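You operate a simulated robot arm through the tools that you are given. There is no shell and no other tool. Be economical: measure what you need, move in short steps, check, and stop when the job is done.

The job below is to be done with a simulated robot arm. You get a single attempt, and the scene is never put back.

Task
At the bench, swap the faulty cream cord for the grey one and get the work lamp lit.
Fine: switch the lamp off first; the faulty plug goes in the red holder; plug the grey cord into the yellow box and reset the box.

It is judged by the outcome, as a careful person would: the job done as asked, and still so three seconds after it is handed in. It fails if anything else is knocked over, pushed out of place, dropped, spilled or broken.

Robot
A 6-joint arm with a two-finger gripper on a trunk, on a base that drives. Base frame: it is fixed to the floor where the robot stands at the start and does not move with it; the origin is under the middle of the robot, x ahead of it, y to its left, z up; the surface under the hand at the start is at about z = 938. Lengths are in mm, angles in rad, forces in N, time in s.
Its first joint turns from -2.897 to 2.897 rad. Places, roughly: blue plug (4x4x4 cm) [900, -200, 1000]; board switch [700, -100, 900]; box outlet [600, -300, 1000]; orange plug (4x4x4 cm) [700, 0, 1000]; red holder [700, -300, 900]; work lamp [600, 100, 1000]; work lamp switch [600, 100, 1100]. Payload 2.54 kg.
The tool frame sits at the grasp point between the pads (the TCP): z along the fingers, y along the line on which they close. The tips reach 30 mm beyond it. The gripper opens to 116 mm. The gripper's body begins 95 mm behind the TCP.
Orientation is told as [roll, pitch, yaw] about the base's x, y, z axes, in that order, counted from this pose: with the fingers straight down and closing along the base's y, the tool's x points along the base's -x, its y along +y and its z along -z.

Tools
- The arm moves only by the tool step_arm. Its argument "commands" is a list of rows, each a list of 7 numbers: the shift along the tool's x, y, z in mm, then the turn, a rotation vector about the tool's x, y, z in rad, then the closure, from 0 (fully open) to 1 (shut). In form: [[x, y, z, rx, ry, rz, gripper], ...]. A call has 1 to 20 rows; each row shifts and turns the commanded pose from where the row before left it, along the tool's axes as they then stand. A row lasts 0.2 s, in which the tool goes at most 50 mm and 0.15 rad; a call with a longer step from one row to the next is refused whole, and so is a gripper value outside its range. A pose out of reach is approached as far as the arm can. The call stops where the force on the tool passes 40 N (or 10 N more than at its start, if that is more) or the arm is blocked; 0.2 s more then pass. The fingers move at their own pace (about 72 mm/s each) and stop on an object; they squeeze with about 43 N. The grip force told is the motor's: it shows also when the fingers shut on nothing. Time passes only in rows, and 0.2 s behind the last, so rows that do not move let the fingers close. It gives the time, the measured TCP pose, the force on the tool (base axes), the opening and the grip force at its end, in the units of the frame above (readings bear some noise), with the torque about the TCP (base axes, N m) and any sound that the robot's microphone picked up.
- Cameras (640 x 400 px; columns grow to the right, rows downward): "scene" is now at [-37.2, 109.1, 1440.9]; the picture's right is [-0.45, -0.89, 0.00], its down [-0.24, 0.12, -0.96] and it looks along [0.86, -0.44, -0.27] (base axes); focal length 294 px, centre (320, 200). "wrist" rides on the gripper at [69, -15, -122] in the tool frame; the picture's right is [0.21, 0.98, 0.00], its down [-0.83, 0.18, -0.53] and it looks along [-0.52, 0.11, 0.85] (tool axes); focal length 251 px, centre (320, 200). There is no depth. A picture from a camera that has moved, and an enlarged one, comes with that camera's place and axes in the base frame and with its lens.
- snapshot(camera): a new picture of that camera. The clock stands still meanwhile.
- roll_base(legs): drives the robot by 1 to 6 legs, each [ahead, left, turn to the left] in mm, mm and rad, along the robot's own axes; the way and the turn of a leg run together, so that a leg with both is an arc; at most 1500 mm and 3.142 rad a leg. The arm and the cameras ride along, it lands a little off, and it stops where it bumps. It gives what a move gives.
- head_to(pan, tilt): turns the head with the scene camera to pan (to the left, within 2.094 rad either way) and tilt (down, from -0.506 to 1.204), counted from straight ahead of the robot. It gives what a move gives.
- inspect(camera, box): a new picture of the part [left, top, right, bottom] of that camera's present view, enlarged. The clock stands still meanwhile.
- finish_job(): hands the job in; it is judged then, once.

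Go step by step. Nothing tells you exact positions but the pictures and the camera data: compare them with the known pose of the tool, close in by small moves and look again before you grip or let go. The budget is 120 turns and 90 pictures, counting those below and the enlarged ones. Unless the task says otherwise, let go and move clear before handing in, and close with one line.

The tools are called as a command line: name --pt "numbers of a row" for each row, then --argument value for the rest, lists and objects as JSON in quotes. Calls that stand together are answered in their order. step_arm: Moves the arm, as the interface text tells. Its arguments: {"type":"object","properties":{"commands":{"type":"array","items":{"type":"array","items":{"type":"number"}}}},"required":["commands"]} The other tools are called the same way: roll_base (legs) drives the base; head_to (pan, tilt) turns the head that bears the scene camera; snapshot (camera) takes a picture; inspect (camera, box) takes an enlarged picture of a part of a camera's view; finish_job () hands the job in.

At the start:

```text
t: 0.0
position: [676.0, 6.1, 1353.7]
tool_rot: [0.0, -0.001, -0.002]
force: [-0.2, -0.1, 0.5]
ft_torque: [0.03, 0.02, -0.02]
width: 116.0
grip_force: 0.0
robot x, y, heading: [-1.7, 2.1, -0.001]
head pan, tilt: [-0.471, 0.272]
```

scene: 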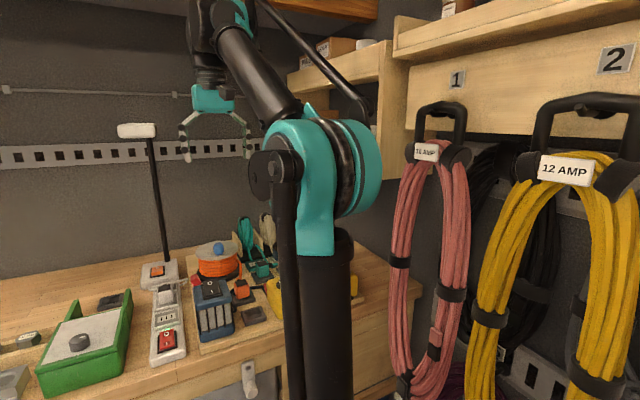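
wrist: 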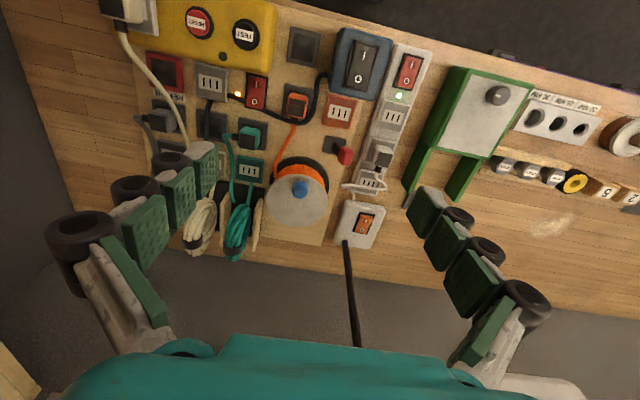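

I see a board with a yellow box (TEST/RESET) at the robot's right, several plugs, a power strip and the lamp. I'll look closer at the wrist view to identify each part.

inspect --camera "wrist" --box '[90, 0, 290, 125]'

inspect --camera "wrist" --box '[130, 60, 290, 160]'

inspect --camera "wrist" --box '[260, 20, 460, 145]'

inspect --camera "wrist" --box '[180, 130, 420, 280]'

```text
3.20 times, centred on (190, 62) of wrist
camera zoom: at [608.3, -9.8, 1477.3], right [-0.21, 0.98, 0.0], down [0.83, 0.18, 0.53], along [0.52, 0.11, -0.85], focal length 805 px, centre (736, 640)
```

zoom: 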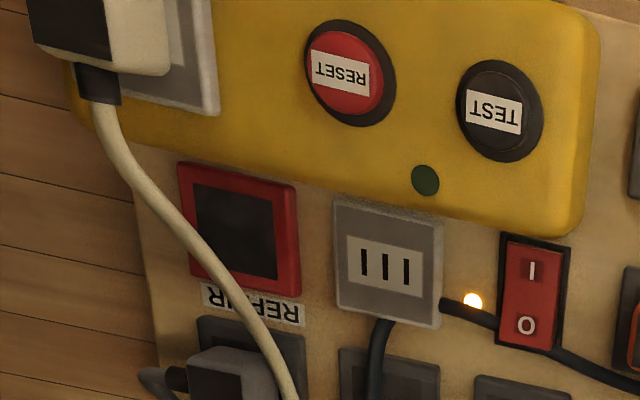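

```text
4.00 times, centred on (210, 110) of wrist
camera zoom: at [608.3, -9.8, 1477.3], right [-0.21, 0.98, 0.0], down [0.83, 0.18, 0.53], along [0.52, 0.11, -0.85], focal length 1006 px, centre (760, 560)
```

zoom: 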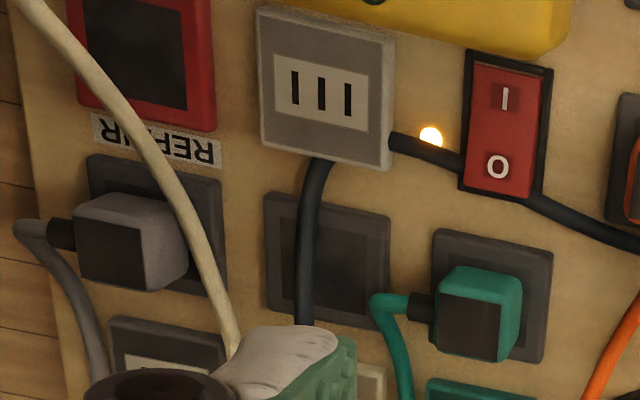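

```text
3.20 times, centred on (360, 82) of wrist
camera zoom: at [608.3, -9.8, 1477.3], right [-0.21, 0.98, 0.0], down [0.83, 0.18, 0.53], along [0.52, 0.11, -0.85], focal length 805 px, centre (192, 576)
```

zoom: 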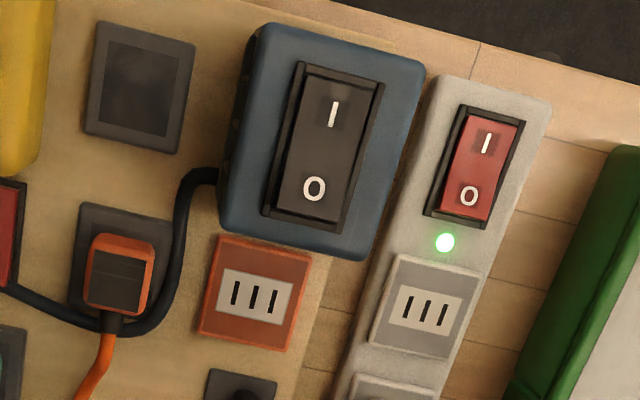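

```text
2.67 times, centred on (300, 205) of wrist
camera zoom: at [608.3, -9.8, 1477.3], right [-0.21, 0.98, 0.0], down [0.83, 0.18, 0.53], along [0.52, 0.11, -0.85], focal length 670 px, centre (373, 187)
```

zoom: 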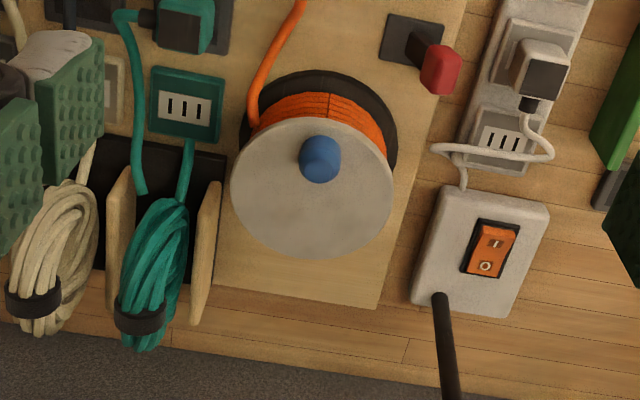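

The yellow box holds the cream plug; the grey plug is parked, and a lamp rocker sits on the lamp base. Next I'll look with the scene camera and from a different hand position at what the fingers hide.

head_to --pan -0.15 --tilt 0.5

step_arm --pt "0 -40 0 0 0 0 0" --pt "0 -40 0 0 0 0 0" --pt "0 -40 0 0 0 0 0" --pt "0 -40 0 0 0 0 0" --pt "0 -40 0 0 0 0 0" --pt "0 -40 0 0 0 0 0" --pt "0 0 0 0 0 0 0"

snapshot --camera "scene"

snapshot --camera "wrist"

```text
t: 0.8
position: [677.8, 6.4, 1353.6]
tool_rot: [0.0, -0.001, -0.002]
force: [-0.1, 0.0, 0.7]
ft_torque: [0.0, 0.01, -0.03]
width: 116.0
grip_force: 0.0
robot x, y, heading: [-0.5, 2.2, -0.004]
head pan, tilt: [-0.15, 0.499]
```

```text
t: 2.4
position: [675.0, -232.2, 1351.7]
tool_rot: [0.0, 0.0, 0.0]
force: [0.5, 0.1, -0.5]
ft_torque: [-0.03, 0.01, 0.01]
width: 116.2
grip_force: 0.1
robot x, y, heading: [-1.3, 0.0, -0.0]
head pan, tilt: [-0.15, 0.499]
```

```text
83 pictures are left
camera scene: at [-30.5, 138.0, 1420.0], right [-0.15, -0.99, 0.0], down [-0.47, 0.07, -0.88], along [0.87, -0.13, -0.48], focal length 294 px, centre (320, 200)
```

scene: 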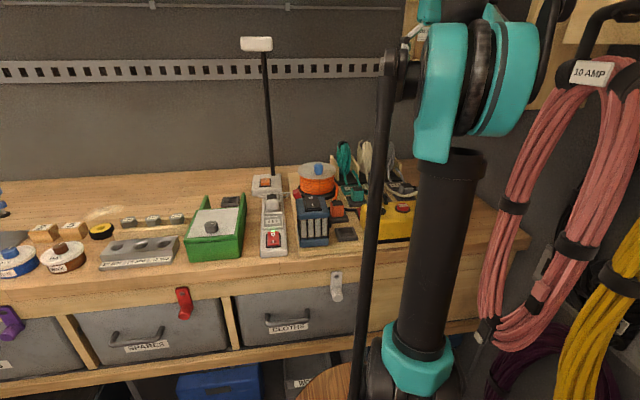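

```text
82 pictures are left
camera wrist: at [606.7, -248.3, 1474.8], right [-0.21, 0.98, 0.0], down [0.83, 0.18, 0.53], along [0.52, 0.11, -0.85], focal length 251 px, centre (320, 200)
```

wrist: 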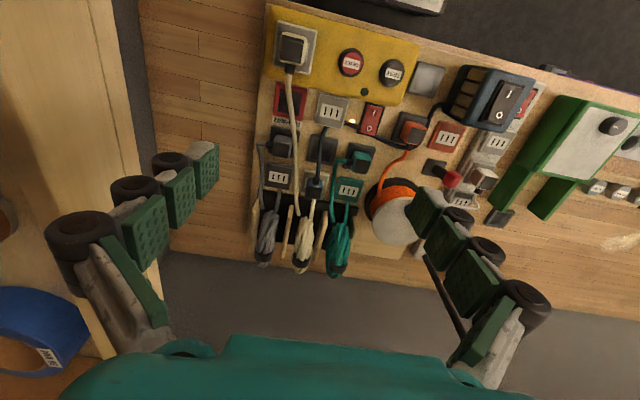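

inspect --camera "wrist" --box '[240, 80, 400, 180]'

inspect --camera "wrist" --box '[240, 150, 400, 250]'

inspect --camera "wrist" --box '[390, 60, 550, 160]'

inspect --camera "wrist" --box '[255, 0, 415, 100]'

inspect --camera "scene" --box '[230, 130, 430, 255]'

```text
4.00 times, centred on (320, 130) of wrist
camera zoom: at [606.7, -248.3, 1474.8], right [-0.21, 0.98, 0.0], down [0.83, 0.18, 0.53], along [0.52, 0.11, -0.85], focal length 1006 px, centre (320, 480)
```

zoom: 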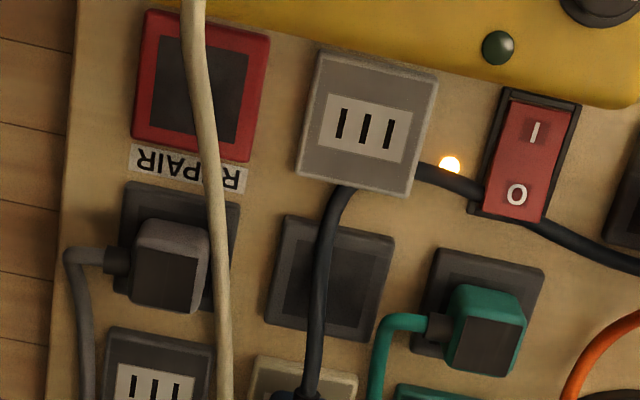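

```text
4.00 times, centred on (320, 200) of wrist
camera zoom: at [606.7, -248.3, 1474.8], right [-0.21, 0.98, 0.0], down [0.83, 0.18, 0.53], along [0.52, 0.11, -0.85], focal length 1006 px, centre (320, 200)
```

zoom: 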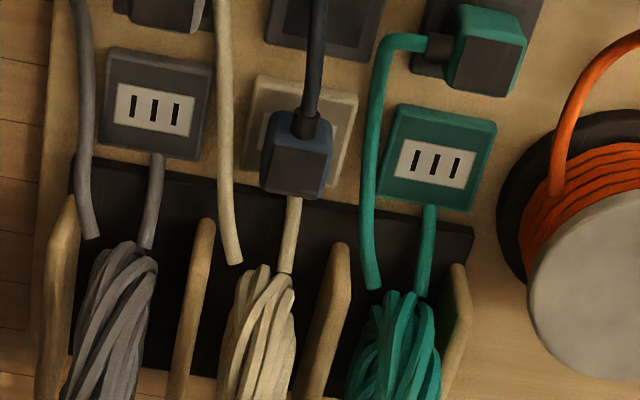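

```text
4.00 times, centred on (470, 110) of wrist
camera zoom: at [606.7, -248.3, 1474.8], right [-0.21, 0.98, 0.0], down [0.83, 0.18, 0.53], along [0.52, 0.11, -0.85], focal length 1006 px, centre (-280, 560)
```

zoom: 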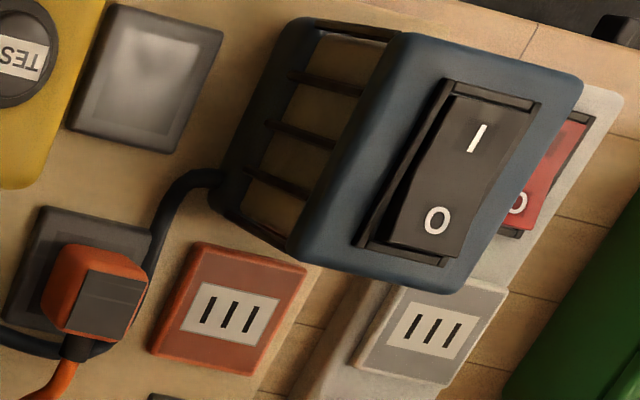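

```text
4.00 times, centred on (335, 50) of wrist
camera zoom: at [606.7, -248.3, 1474.8], right [-0.21, 0.98, 0.0], down [0.83, 0.18, 0.53], along [0.52, 0.11, -0.85], focal length 1006 px, centre (260, 800)
```

zoom: 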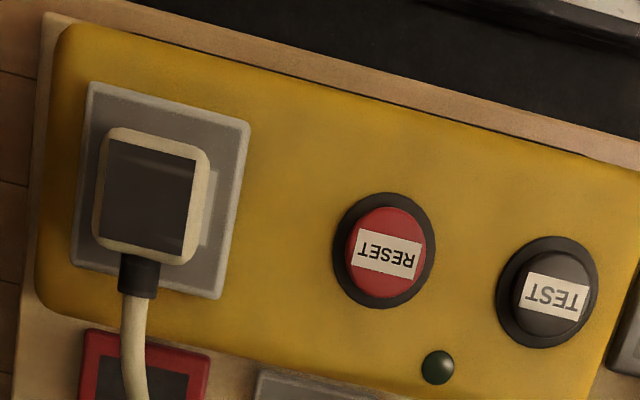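

```text
3.20 times, centred on (330, 192) of scene
camera zoom: at [-30.5, 138.0, 1420.0], right [-0.15, -0.99, 0.0], down [-0.47, 0.07, -0.88], along [0.87, -0.13, -0.48], focal length 941 px, centre (288, 224)
```

zoom: 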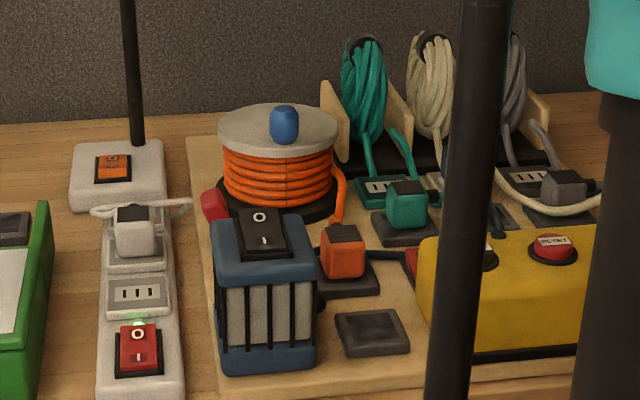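

The work lamp is the blue lantern box with the black rocker. Its blue plug sits in the cream cord's socket, so it will have to move to the grey cord's socket. The board is aligned with the base axes: box outlet ≈(623,-286), red holder ≈(717,-287), grey plug ≈(799,-287), grey socket ≈(876,-287), blue plug ≈(875,-205). First I move over the lamp switch.

step_arm --pt "4 36 10 0 0 0 1" --pt "4 36 10 0 0 0 1" --pt "4 36 20 0 0 0 1" --pt "4 36 20 0 0 0 1" --pt "4 36 20 0 0 0 1" --pt "4 36 20 0 0 0 1" --pt "4 36 25 0 0 0 1" --pt "4 36 25 0 0 0 1" --pt "0 0 0 0 0 0 1"

snapshot --camera "wrist"

snapshot --camera "scene"

```text
t: 4.4
position: [643.8, 54.7, 1204.4]
tool_rot: [-0.001, -0.001, 0.0]
force: [-1.0, -0.6, -0.3]
ft_torque: [0.03, 0.01, 0.01]
width: 0.0
grip_force: 29.1
robot x, y, heading: [-1.4, 0.6, -0.003]
head pan, tilt: [-0.15, 0.499]
```

```text
76 pictures are left
camera wrist: at [576.2, 37.7, 1327.1], right [-0.21, 0.98, 0.0], down [0.83, 0.18, 0.53], along [0.52, 0.11, -0.85], focal length 251 px, centre (320, 200)
```

wrist: 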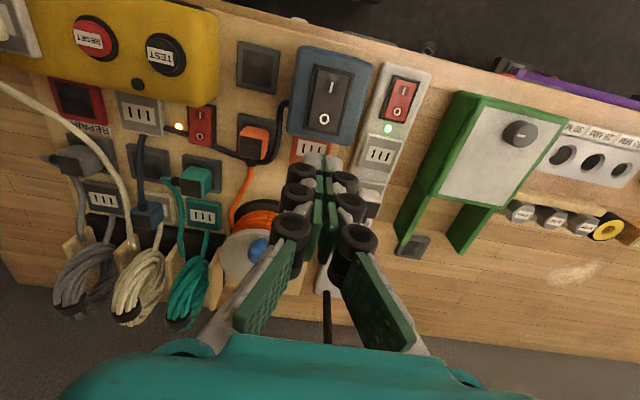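

```text
75 pictures are left
camera scene: at [-30.5, 138.0, 1420.0], right [-0.15, -0.99, 0.0], down [-0.47, 0.07, -0.88], along [0.87, -0.13, -0.48], focal length 294 px, centre (320, 200)
```

scene: 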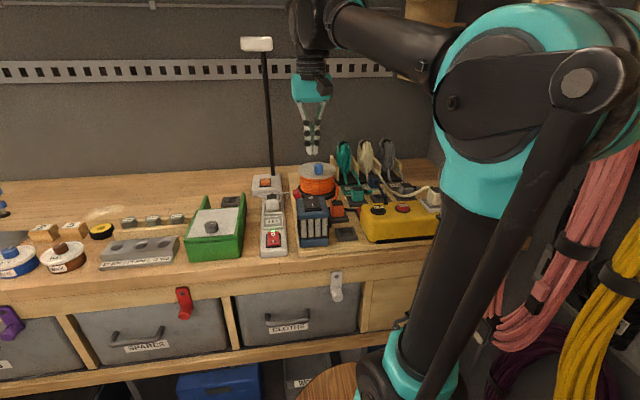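

The hand is above the lantern; now I'll check which way its rocker stands.

inspect --camera "wrist" --box '[260, 40, 420, 140]'

inspect --camera "scene" --box '[250, 170, 450, 270]'

```text
4.00 times, centred on (340, 90) of wrist
camera zoom: at [576.2, 37.7, 1327.1], right [-0.21, 0.98, 0.0], down [0.83, 0.18, 0.53], along [0.52, 0.11, -0.85], focal length 1006 px, centre (240, 640)
```

zoom: 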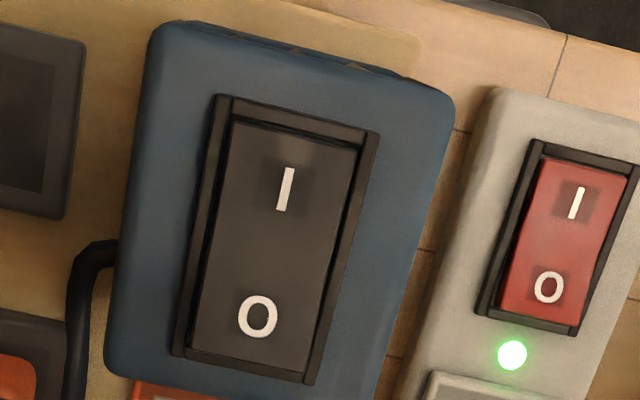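

```text
3.20 times, centred on (350, 220) of scene
camera zoom: at [-30.5, 138.0, 1420.0], right [-0.15, -0.99, 0.0], down [-0.47, 0.07, -0.88], along [0.87, -0.13, -0.48], focal length 941 px, centre (224, 136)
```

zoom: 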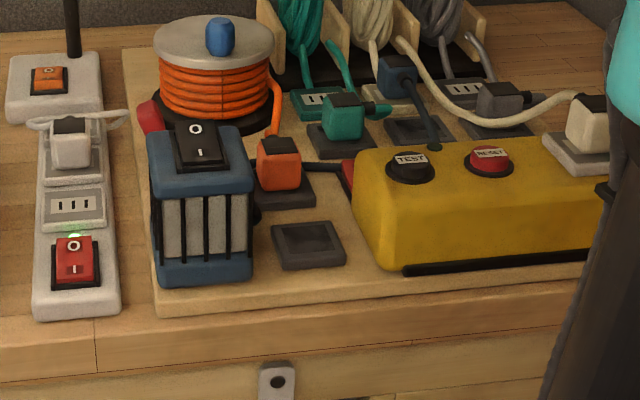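

The rocker stands at I (the O side is raised), so the lamp is on. I'll lower the closed fingertips over the O end at about (641,56).

step_arm --pt "3 1 30 0 0 0 1" --pt "0 0 30 0 0 0 1" --pt "0 0 25 0 0 0 1" --pt "0 0 10 0 0 0 1" --pt "0 0 0 0 0 0 1"

snapshot --camera "wrist"

inspect --camera "scene" --box '[250, 150, 410, 250]'

```text
t: 5.6
position: [639.6, 54.0, 1109.8]
tool_rot: [0.0, 0.0, 0.0]
force: [-0.5, -0.1, 0.8]
ft_torque: [0.0, -0.02, 0.0]
width: 0.1
grip_force: 28.5
robot x, y, heading: [-4.2, -0.6, -0.001]
head pan, tilt: [-0.15, 0.499]
```

```text
72 pictures are left
camera wrist: at [571.7, 37.0, 1232.7], right [-0.21, 0.98, 0.0], down [0.83, 0.18, 0.53], along [0.52, 0.11, -0.85], focal length 251 px, centre (320, 200)
```

wrist: 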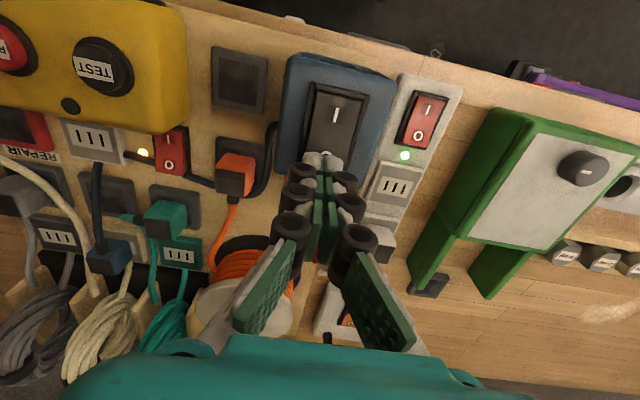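

```text
4.00 times, centred on (330, 200) of scene
camera zoom: at [-30.5, 138.0, 1420.0], right [-0.15, -0.99, 0.0], down [-0.47, 0.07, -0.88], along [0.87, -0.13, -0.48], focal length 1176 px, centre (280, 200)
```

zoom: 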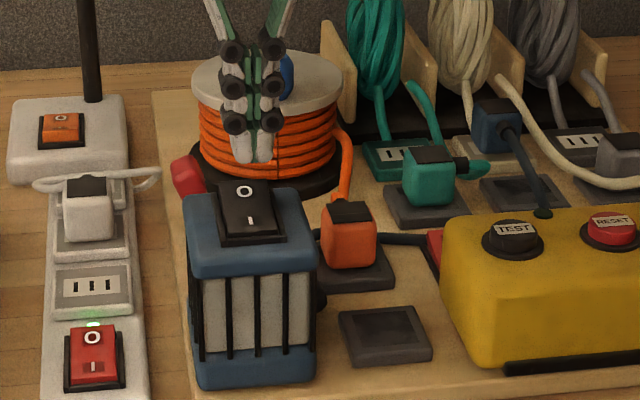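

The fingertips are lined up over the O end. I press down in small steps.

step_arm --pt "0 1 6 0 0 0 1" --pt "0 0 4 0 0 0 1" --pt "0 0 3 0 0 0 1" --pt "0 0 3 0 0 0 1"

```text
t: 6.6
position: [640.8, 55.5, 1094.9]
tool_rot: [-0.001, 0.0, 0.001]
force: [0.7, -0.2, 0.3]
ft_torque: [-0.02, 0.0, -0.02]
width: 0.1
grip_force: 28.4
robot x, y, heading: [1.9, -0.4, 0.004]
head pan, tilt: [-0.15, 0.499]
```

step_arm --pt "0 0 3 0 0 0 1" --pt "0 0 2 0 0 0 1" --pt "0 0 2 0 0 0 1"

inspect --camera "scene" --box '[250, 150, 410, 250]'

```text
t: 7.4
position: [640.9, 57.0, 1085.7]
tool_rot: [0.0, 0.0, 0.001]
force: [0.3, -0.1, 0.0]
ft_torque: [-0.01, 0.03, 0.01]
width: 0.0
grip_force: 28.4
robot x, y, heading: [0.4, -0.9, -0.003]
head pan, tilt: [-0.15, 0.499]
```

```text
4.00 times, centred on (330, 200) of scene
camera zoom: at [-30.5, 138.0, 1420.0], right [-0.15, -0.99, 0.0], down [-0.47, 0.07, -0.88], along [0.87, -0.13, -0.48], focal length 1176 px, centre (280, 200)
```

zoom: 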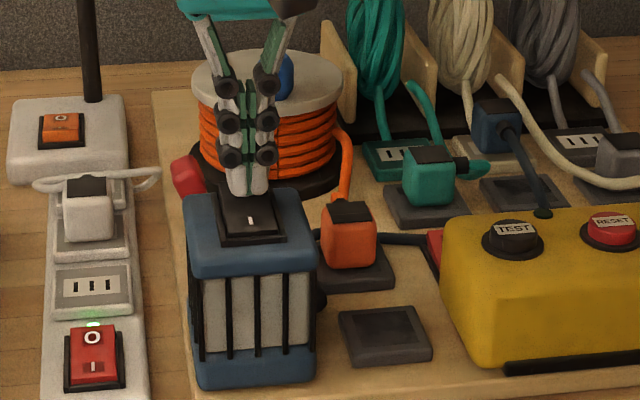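

step_arm --pt "0 0 2 0 0 0 1" --pt "0 0 2 0 0 0 1" --pt "0 0 2 0 0 0 1"

```text
t: 8.3
position: [642.0, 55.5, 1082.0]
tool_rot: [-0.002, -0.001, 0.0]
force: [-1.7, 1.7, 12.3]
ft_torque: [0.01, 0.23, -0.02]
width: 6.1
grip_force: 28.8
robot x, y, heading: [-1.5, -0.6, 0.003]
head pan, tilt: [-0.15, 0.499]
stopped in row 3: the force on the tool passed its limit at 42 N (the readings are from after the stop); the commanded pose is now the measured one
```

Force peaked and then dropped, which may have been the rocker snapping over. I'll lift and look.

step_arm --pt "0 0 -15 0 0 0 1" --pt "0 0 -40 0 0 0 1" --pt "0 0 -40 0 0 0 1" --pt "0 0 0 0 0 0 1"

inspect --camera "wrist" --box '[240, 40, 400, 140]'

inspect --camera "scene" --box '[250, 170, 410, 270]'

```text
t: 9.3
position: [641.0, 56.3, 1175.8]
tool_rot: [0.0, 0.0, -0.001]
force: [-0.8, -0.3, -0.6]
ft_torque: [0.01, 0.01, -0.01]
width: 0.0
grip_force: 28.3
robot x, y, heading: [-0.5, -0.3, -0.003]
head pan, tilt: [-0.15, 0.499]
```

```text
4.00 times, centred on (320, 90) of wrist
camera zoom: at [573.5, 39.6, 1298.0], right [-0.21, 0.98, 0.0], down [0.83, 0.18, 0.53], along [0.52, 0.12, -0.85], focal length 1006 px, centre (320, 640)
```

zoom: 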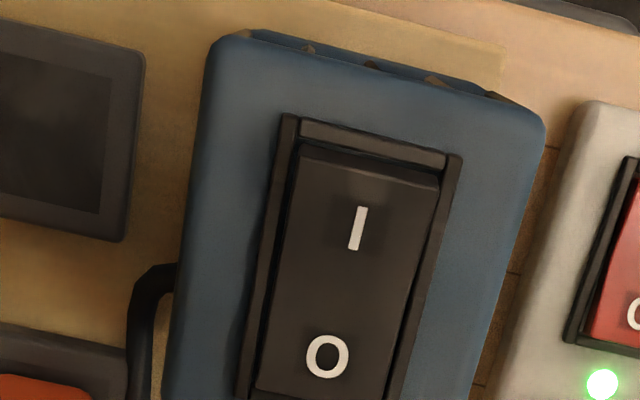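

```text
4.00 times, centred on (330, 220) of scene
camera zoom: at [-30.4, 138.0, 1420.0], right [-0.15, -0.99, 0.0], down [-0.47, 0.07, -0.88], along [0.87, -0.13, -0.48], focal length 1176 px, centre (280, 120)
```

zoom: 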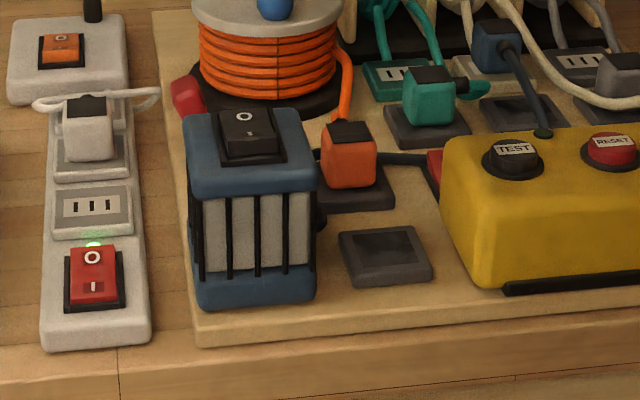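

The rocker has tipped to O, so the lamp is off. Next I move above the cream plug on the yellow box with the gripper open.

step_arm --pt "2 -38 -5 0 0 0 0.3" --pt "2 -38 0 0 0 0 0.3" --pt "2 -38 0 0 0 0 0.3" --pt "2 -38 0 0 0 0 0.3" --pt "2 -38 0 0 0 0 0.3" --pt "2 -38 0 0 0 0 0.3" --pt "2 -38 0 0 0 0 0.3" --pt "2 -38 0 0 0 0 0.3" --pt "2 -38 0 0 0 0 0.3" --pt "0 0 20 0 0 0 0.3" --pt "0 0 0 0 0 0 0.3"

snapshot --camera "wrist"

snapshot --camera "scene"

```text
t: 11.7
position: [625.0, -284.4, 1160.9]
tool_rot: [0.0, 0.002, -0.001]
force: [-0.1, -0.2, -0.1]
ft_torque: [0.01, -0.05, 0.01]
width: 81.3
grip_force: 0.0
robot x, y, heading: [0.5, 1.5, 0.004]
head pan, tilt: [-0.15, 0.499]
```

```text
67 pictures are left
camera wrist: at [556.8, -301.1, 1283.4], right [-0.21, 0.98, 0.0], down [0.83, 0.18, 0.53], along [0.52, 0.12, -0.85], focal length 251 px, centre (320, 200)
```

wrist: 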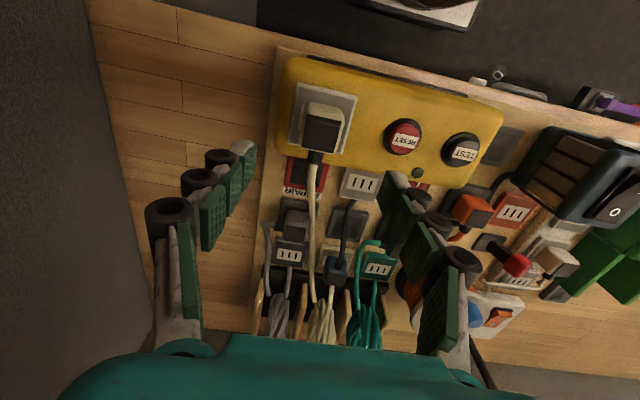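

```text
66 pictures are left
camera scene: at [-30.4, 137.9, 1420.0], right [-0.15, -0.99, 0.0], down [-0.47, 0.07, -0.88], along [0.87, -0.13, -0.48], focal length 294 px, centre (320, 200)
```

scene: 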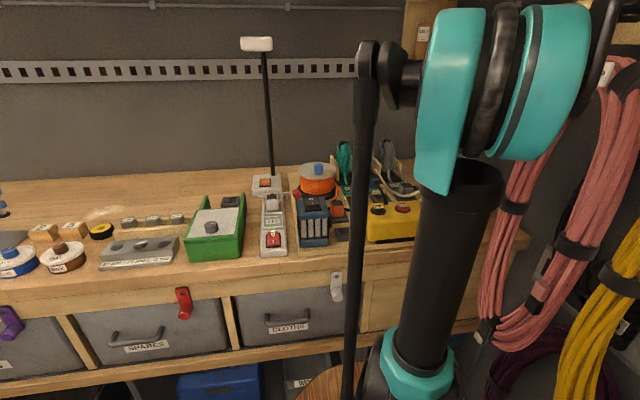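

inspect --camera "wrist" --box '[270, 70, 430, 170]'

```text
4.00 times, centred on (350, 120) of wrist
camera zoom: at [556.8, -301.1, 1283.4], right [-0.21, 0.98, 0.0], down [0.83, 0.18, 0.53], along [0.52, 0.12, -0.85], focal length 1006 px, centre (200, 520)
```

zoom: 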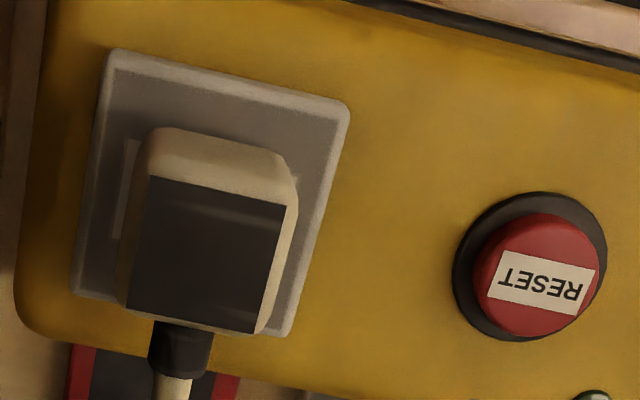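

The cream plug's top is at ≈(623,-284.5,1065) and the outlet plate at z≈1015. I go down so the pads straddle the plug.

step_arm --pt "2 0 30 0 0 0 0.3" --pt "0 0 30 0 0 0 0.3" --pt "0 0 25 0 0 0 0.3" --pt "0 0 15 0 0 0 0.3" --pt "0 0 8 0 0 0 0.3" --pt "0 0 0 0 0 0 0.3"

snapshot --camera "wrist"

```text
t: 13.1
position: [621.7, -287.5, 1053.9]
tool_rot: [0.0, 0.001, -0.001]
force: [-0.1, 0.8, 0.0]
ft_torque: [0.01, -0.01, 0.0]
width: 81.3
grip_force: 0.0
robot x, y, heading: [1.9, -1.0, -0.0]
head pan, tilt: [-0.15, 0.499]
```

```text
64 pictures are left
camera wrist: at [552.9, -303.0, 1176.1], right [-0.21, 0.98, 0.0], down [0.83, 0.18, 0.53], along [0.52, 0.12, -0.85], focal length 251 px, centre (320, 200)
```

wrist: 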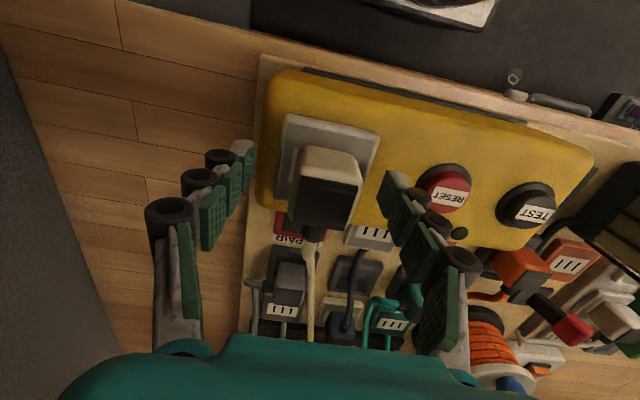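

The plug is between the pads, about 3 mm to the left of center. I shift and close.

step_arm --pt "0 3 1 0 0 0 0.4" --pt "0 0 0 0 0 0 0.6" --pt "0 0 0 0 0 0 1" --pt "0 0 0 0 0 0 1" --pt "0 0 0 0 0 0 1"

snapshot --camera "wrist"

```text
t: 14.3
position: [621.6, -283.4, 1052.3]
tool_rot: [-0.001, 0.0, -0.001]
force: [0.9, -2.6, 1.9]
ft_torque: [-0.09, -0.01, 0.0]
width: 36.7
grip_force: 43.0
robot x, y, heading: [1.2, 3.2, 0.0]
head pan, tilt: [-0.15, 0.499]
```

```text
63 pictures are left
camera wrist: at [553.1, -300.2, 1174.7], right [-0.21, 0.98, 0.0], down [0.83, 0.18, 0.53], along [0.52, 0.12, -0.85], focal length 251 px, centre (320, 200)
```

wrist: 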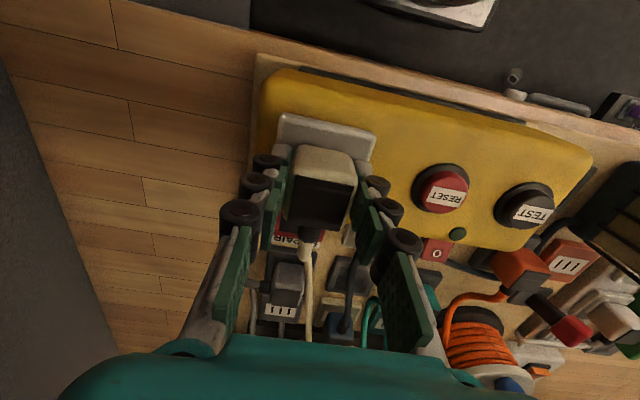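

The plug is gripped (36.7 mm). I pull it straight up.

step_arm --pt "0 0 -4 0 0 0 1" --pt "0 0 -6 0 0 0 1" --pt "0 0 -10 0 0 0 1" --pt "0 0 -15 0 0 0 1" --pt "0 0 -20 0 0 0 1" --pt "0 0 0 0 0 0 1"

```text
t: 15.7
position: [620.5, -283.5, 1106.9]
tool_rot: [0.0, 0.0, 0.0]
force: [-1.0, -0.2, -0.6]
ft_torque: [0.06, 0.0, 0.01]
width: 36.5
grip_force: 43.3
robot x, y, heading: [0.1, -0.1, 0.006]
head pan, tilt: [-0.15, 0.499]
heard: snap
```

snapshot --camera "wrist"

```text
62 pictures are left
camera wrist: at [551.2, -299.3, 1229.6], right [-0.21, 0.98, 0.0], down [0.83, 0.18, 0.53], along [0.52, 0.12, -0.85], focal length 251 px, centre (320, 200)
```

wrist: 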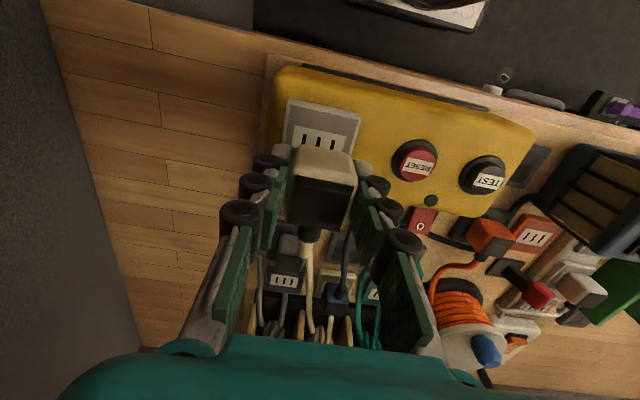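

It's unplugged cleanly. I carry it over the red holder and look.

step_arm --pt "-30 -1 -10 0 0 0 1" --pt "-40 -1 0 0 0 0 1" --pt "-27 -1 0 0 0 0 1" --pt "0 0 0 0 0 0 1"

snapshot --camera "wrist"

inspect --camera "wrist" --box '[240, 60, 400, 160]'

```text
t: 16.7
position: [719.7, -286.9, 1115.6]
tool_rot: [0.0, -0.002, -0.001]
force: [0.5, 1.1, -1.5]
ft_torque: [0.02, 0.0, -0.03]
width: 36.4
grip_force: 43.0
robot x, y, heading: [-0.3, 1.1, -0.003]
head pan, tilt: [-0.15, 0.499]
```

```text
61 pictures are left
camera wrist: at [649.9, -303.3, 1239.2], right [-0.21, 0.98, 0.0], down [0.83, 0.18, 0.53], along [0.52, 0.12, -0.85], focal length 251 px, centre (320, 200)
```

wrist: 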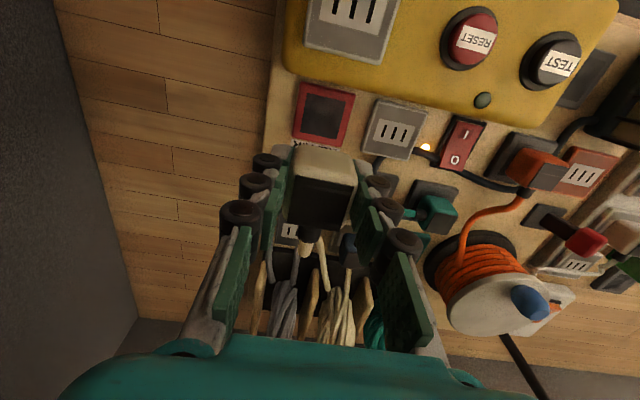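

```text
4.00 times, centred on (320, 110) of wrist
camera zoom: at [649.9, -303.3, 1239.2], right [-0.21, 0.98, 0.0], down [0.83, 0.18, 0.53], along [0.52, 0.12, -0.85], focal length 1006 px, centre (320, 560)
```

zoom: 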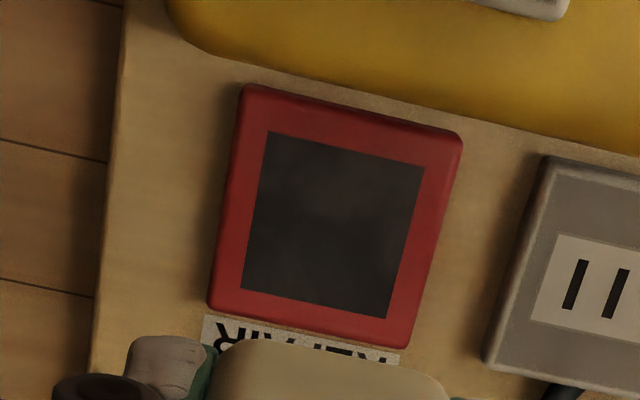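

The holder's recess centre is ≈(717,-285), 44 mm wide. I shift slightly and descend to just above it, then check.

step_arm --pt "2 1 30 0 0 0 1" --pt "0 0 30 0 0 0 1" --pt "0 0 25 0 0 0 1" --pt "0 0 0 0 0 0 1"

snapshot --camera "wrist"

inspect --camera "wrist" --box '[240, 80, 400, 180]'

snapshot --camera "scene"

```text
t: 17.7
position: [717.9, -284.6, 1030.6]
tool_rot: [-0.001, 0.0, 0.0]
force: [0.6, 0.5, -1.3]
ft_torque: [-0.03, -0.02, 0.02]
width: 36.4
grip_force: 42.6
robot x, y, heading: [2.0, -2.6, 0.0]
head pan, tilt: [-0.15, 0.499]
```

```text
59 pictures are left
camera wrist: at [648.6, -300.6, 1153.1], right [-0.21, 0.98, 0.0], down [0.83, 0.18, 0.53], along [0.52, 0.12, -0.85], focal length 251 px, centre (320, 200)
```

wrist: 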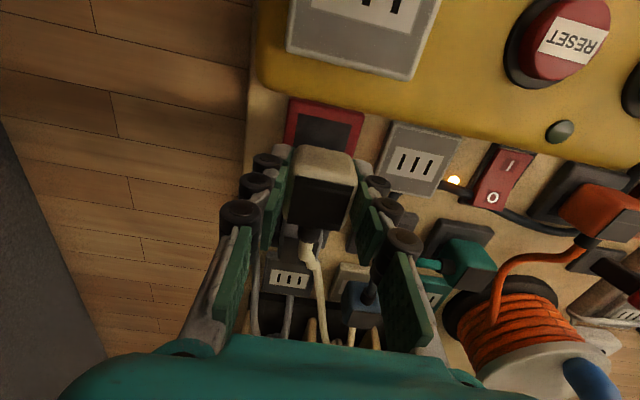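

```text
4.00 times, centred on (320, 130) of wrist
camera zoom: at [648.6, -300.6, 1153.1], right [-0.21, 0.98, 0.0], down [0.83, 0.18, 0.53], along [0.52, 0.12, -0.85], focal length 1006 px, centre (320, 480)
```

zoom: 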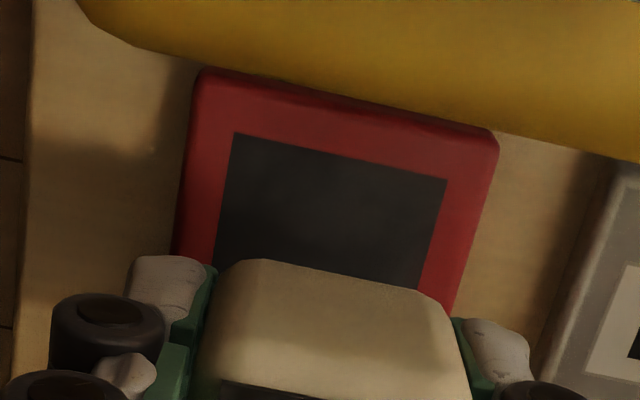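

```text
57 pictures are left
camera scene: at [-30.4, 137.9, 1420.0], right [-0.15, -0.99, 0.0], down [-0.47, 0.07, -0.88], along [0.87, -0.13, -0.48], focal length 294 px, centre (320, 200)
```

scene: 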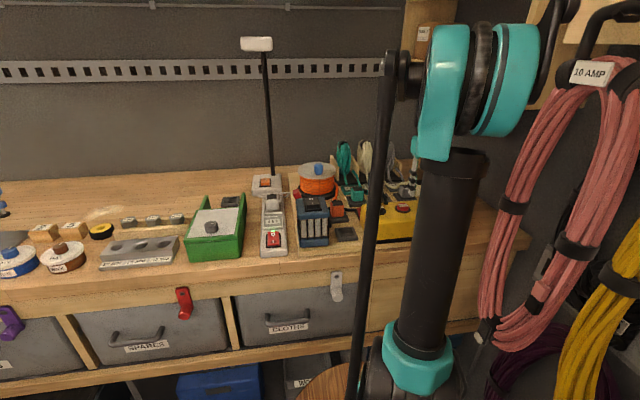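

Alignment is good. I lower in small steps until contact.

step_arm --pt "0 0 20 0 0 0 1" --pt "0 0 10 0 0 0 1" --pt "0 0 5 0 0 0 1" --pt "0 0 5 0 0 0 1" --pt "0 0 3 0 0 0 1" --pt "0 0 3 0 0 0 1" --pt "0 0 3 0 0 0 1"

```text
t: 19.3
position: [718.1, -284.9, 982.8]
tool_rot: [0.0, -0.001, -0.001]
force: [-0.4, 0.2, 0.1]
ft_torque: [-0.01, -0.01, -0.02]
width: 36.4
grip_force: 43.2
robot x, y, heading: [2.5, -2.1, 0.002]
head pan, tilt: [-0.15, 0.499]
```

step_arm --pt "0 0 2 0 0 0 1" --pt "0 0 2 0 0 0 1" --pt "0 0 2 0 0 0 1"

inspect --camera "wrist" --box '[200, 80, 440, 230]'

```text
t: 20.1
position: [717.7, -285.2, 980.2]
tool_rot: [0.0, -0.003, 0.0]
force: [-4.4, 2.1, 14.3]
ft_torque: [0.12, 0.22, 0.0]
width: 36.4
grip_force: 42.7
robot x, y, heading: [1.4, 4.2, 0.003]
head pan, tilt: [-0.15, 0.499]
stopped in row 3: the force on the tool passed its limit at 49 N (the readings are from after the stop); the commanded pose is now the measured one
```

```text
2.67 times, centred on (320, 155) of wrist
camera zoom: at [649.3, -301.4, 1102.4], right [-0.22, 0.98, 0.0], down [0.82, 0.18, 0.54], along [0.52, 0.11, -0.84], focal length 670 px, centre (320, 320)
```

zoom: 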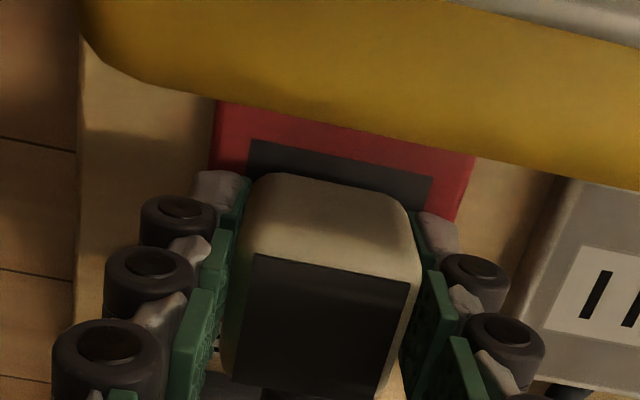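

The plug's top is now level with the other parked plugs (≈993), so it should be seated. I open slightly and look.

step_arm --pt "0 0 0 0 0 0 0.56" --pt "0 0 0 0 0 0 0.56" --pt "0 0 0 0 0 0 0.56"

inspect --camera "wrist" --box '[200, 80, 440, 230]'

```text
t: 20.9
position: [719.5, -286.2, 978.2]
tool_rot: [0.0, -0.003, 0.003]
force: [1.6, 0.4, 1.9]
ft_torque: [-0.01, -0.02, 0.04]
width: 50.8
grip_force: 0.0
robot x, y, heading: [1.2, 0.2, -0.001]
head pan, tilt: [-0.15, 0.499]
```

```text
2.67 times, centred on (320, 155) of wrist
camera zoom: at [649.9, -301.7, 1101.6], right [-0.21, 0.98, 0.0], down [0.82, 0.18, 0.54], along [0.52, 0.11, -0.84], focal length 670 px, centre (320, 320)
```

zoom: 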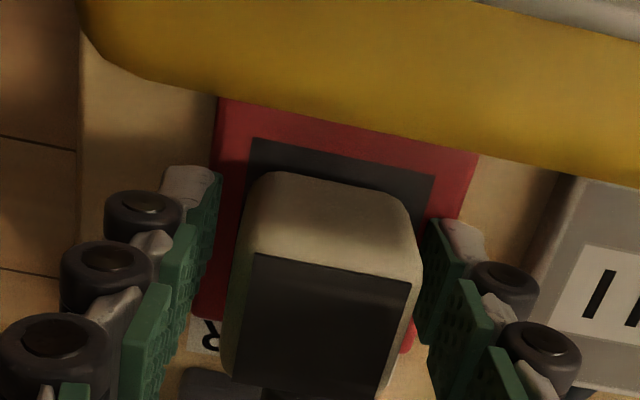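

step_arm --pt "0 0 -10 0 0 0 0.5" --pt "0 0 -40 0 0 0 0.5" --pt "0 0 -50 0 0 0 0.5" --pt "0 0 -50 0 0 0 0.5" --pt "0 0 -50 0 0 0 0.3" --pt "0 0 0 0 0 0 0.3"

snapshot --camera "wrist"

inspect --camera "wrist" --box '[230, 90, 390, 190]'

```text
t: 22.3
position: [718.6, -285.3, 1179.5]
tool_rot: [0.0, -0.003, 0.0]
force: [-0.5, 0.3, -0.4]
ft_torque: [0.04, -0.03, -0.01]
width: 81.1
grip_force: 0.1
robot x, y, heading: [-3.4, -3.0, 0.005]
head pan, tilt: [-0.15, 0.499]
```

```text
54 pictures are left
camera wrist: at [650.5, -301.4, 1302.5], right [-0.21, 0.98, 0.0], down [0.82, 0.18, 0.54], along [0.52, 0.11, -0.84], focal length 251 px, centre (320, 200)
```

wrist: 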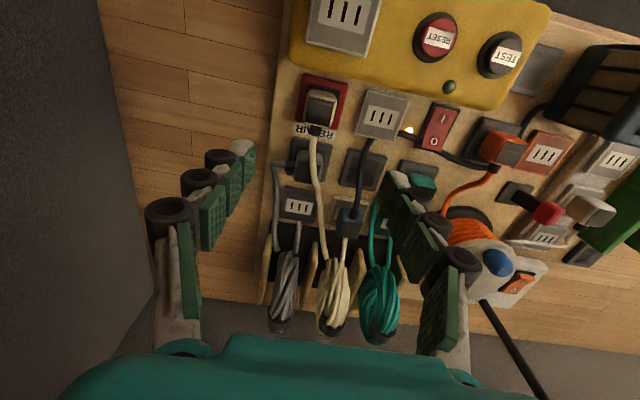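

```text
4.00 times, centred on (310, 140) of wrist
camera zoom: at [650.5, -301.4, 1302.5], right [-0.21, 0.98, 0.0], down [0.82, 0.18, 0.54], along [0.52, 0.11, -0.84], focal length 1006 px, centre (360, 440)
```

zoom: 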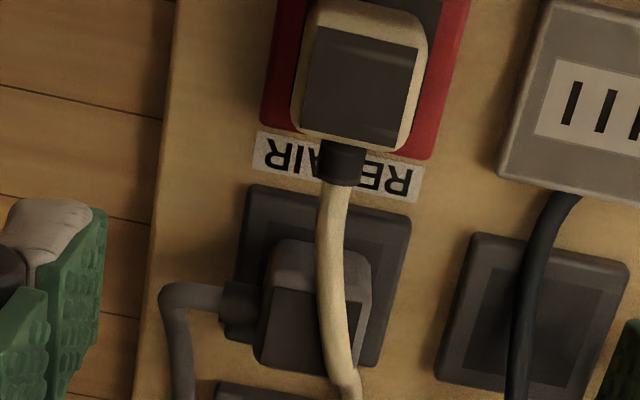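

The cream plug is seated in the red holder, but its cord now runs over the grey plug. I'll look at the cord's height before planning the grip.

inspect --camera "scene" --box '[320, 150, 480, 250]'

inspect --camera "wrist" --box '[250, 110, 410, 210]'

```text
4.00 times, centred on (400, 200) of scene
camera zoom: at [-30.4, 137.9, 1420.0], right [-0.15, -0.99, 0.0], down [-0.47, 0.07, -0.88], along [0.87, -0.13, -0.48], focal length 1176 px, centre (0, 200)
```

zoom: 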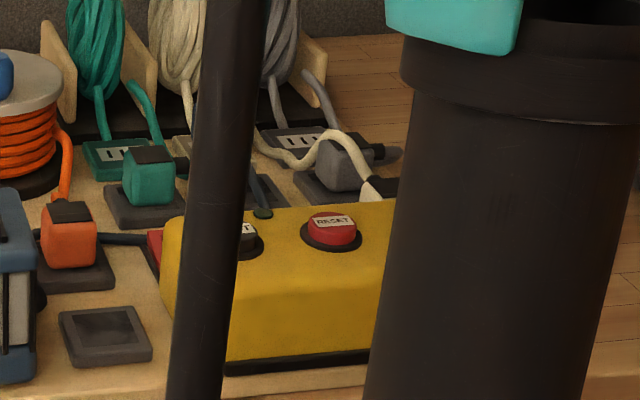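

```text
4.00 times, centred on (330, 160) of wrist
camera zoom: at [650.5, -301.4, 1302.5], right [-0.21, 0.98, 0.0], down [0.82, 0.18, 0.54], along [0.52, 0.11, -0.84], focal length 1006 px, centre (280, 360)
```

zoom: 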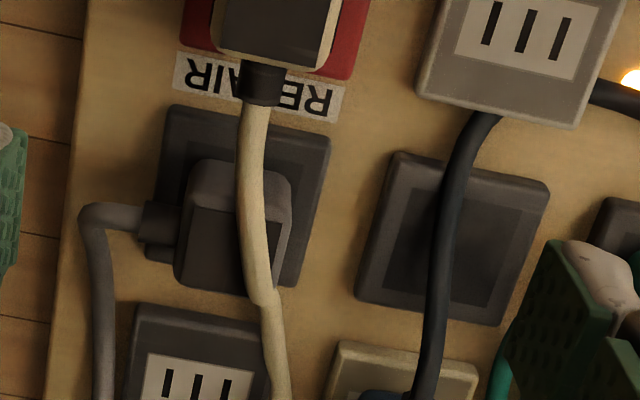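

The cream cord lies lightly across the left part of the grey plug. I'll turn the hand 90° to grip the grey plug on its ±x faces, offset to its far side. Then I'll slide it out sideways from under the cord.

step_arm --pt "-40 -7 0 0 0 0 0.52" --pt "-39 -6 0 0 0 0 0.52" --pt "0 0 0 0 0 0.15 0.52" --pt "0 0 0 0 0 0.15 0.52" --pt "0 0 0 0 0 0.15 0.52" --pt "0 0 0 0 0 0.15 0.52" --pt "0 0 0 0 0 0.15 0.52" --pt "0 0 0 0 0 0.15 0.52" --pt "0 0 0 0 0 0.15 0.52" --pt "0 0 0 0 0 0.15 0.52" --pt "0 0 0 0 0 0.15 0.52" --pt "0 0 0 0 0 0.15 0.52" --pt "0 0 0 0 0 0.071 0.52" --pt "0 0 50 0 0 0 0.52" --pt "0 0 0 0 0 0 0.52"

snapshot --camera "wrist"

snapshot --camera "scene"

```text
t: 25.5
position: [796.1, -299.6, 1128.8]
tool_rot: [0.003, -0.002, -1.572]
force: [-0.2, -0.1, -0.8]
ft_torque: [-0.02, 0.0, -0.01]
width: 56.1
grip_force: 0.0
robot x, y, heading: [2.8, 0.4, 0.0]
head pan, tilt: [-0.15, 0.499]
```

```text
50 pictures are left
camera wrist: at [780.9, -232.4, 1252.2], right [0.98, 0.21, 0.0], down [0.18, -0.83, 0.53], along [0.12, -0.52, -0.85], focal length 251 px, centre (320, 200)
```

wrist: 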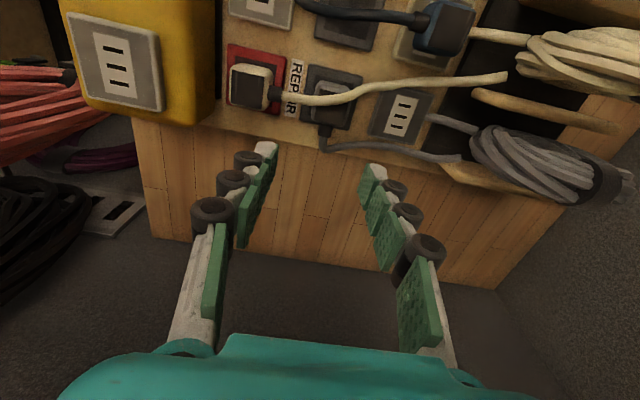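

```text
49 pictures are left
camera scene: at [-30.4, 137.9, 1420.0], right [-0.15, -0.99, 0.0], down [-0.47, 0.07, -0.88], along [0.87, -0.13, -0.48], focal length 294 px, centre (320, 200)
```

scene: 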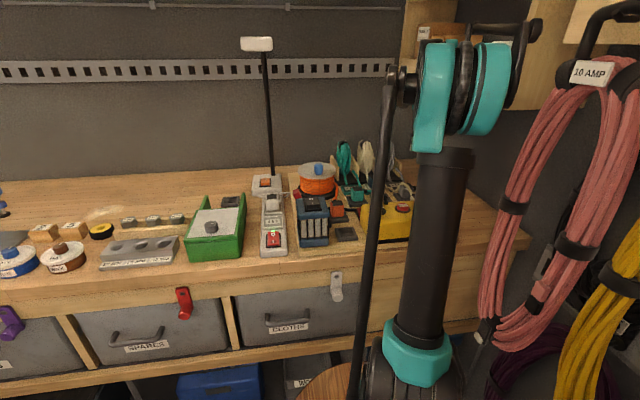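

inspect --camera "wrist" --box '[240, 50, 400, 150]'

```text
4.00 times, centred on (320, 100) of wrist
camera zoom: at [780.9, -232.4, 1252.2], right [0.98, 0.21, 0.0], down [0.18, -0.83, 0.53], along [0.12, -0.52, -0.85], focal length 1006 px, centre (320, 600)
```

zoom: 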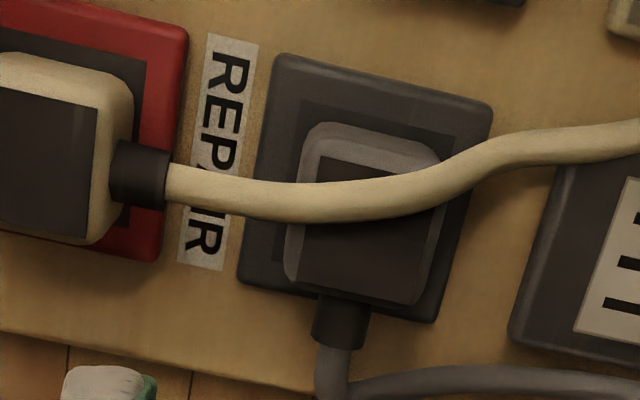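

The grey plug sits at ≈(802,-284.5) and the cream cord crosses its top at y≈-275, so gripping at y≈-298 clears it. I descend to just above.

step_arm --pt "1 5 30 0 0 0 0.52" --pt "0 0 40 0 0 0 0.52" --pt "0 0 28 0 0 0 0.52" --pt "0 0 0 0 0 0 0.52"

snapshot --camera "wrist"

inspect --camera "wrist" --box '[220, 80, 420, 205]'

```text
t: 26.5
position: [801.9, -296.6, 1030.0]
tool_rot: [0.004, 0.0, -1.57]
force: [-0.6, -0.6, -0.2]
ft_torque: [0.01, -0.02, -0.01]
width: 55.6
grip_force: 0.0
robot x, y, heading: [0.7, -0.8, 0.003]
head pan, tilt: [-0.15, 0.499]
```

```text
47 pictures are left
camera wrist: at [786.5, -229.6, 1153.9], right [0.98, 0.22, 0.0], down [0.18, -0.83, 0.53], along [0.12, -0.52, -0.85], focal length 251 px, centre (320, 200)
```

wrist: 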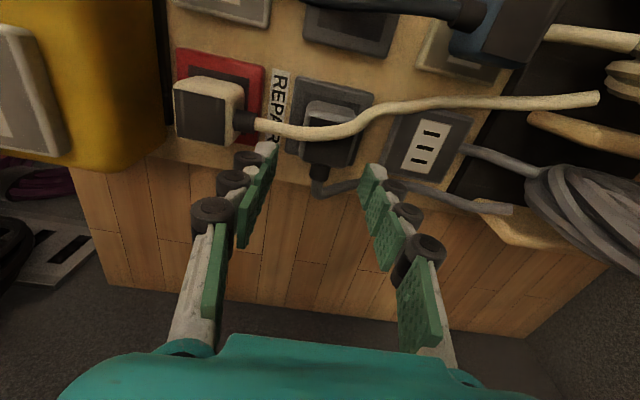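

```text
3.20 times, centred on (320, 142) of wrist
camera zoom: at [786.5, -229.6, 1153.9], right [0.98, 0.22, 0.0], down [0.18, -0.83, 0.53], along [0.12, -0.52, -0.85], focal length 805 px, centre (320, 384)
```

zoom: 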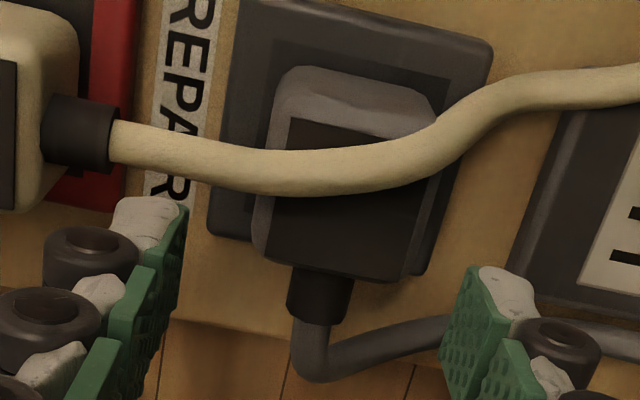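

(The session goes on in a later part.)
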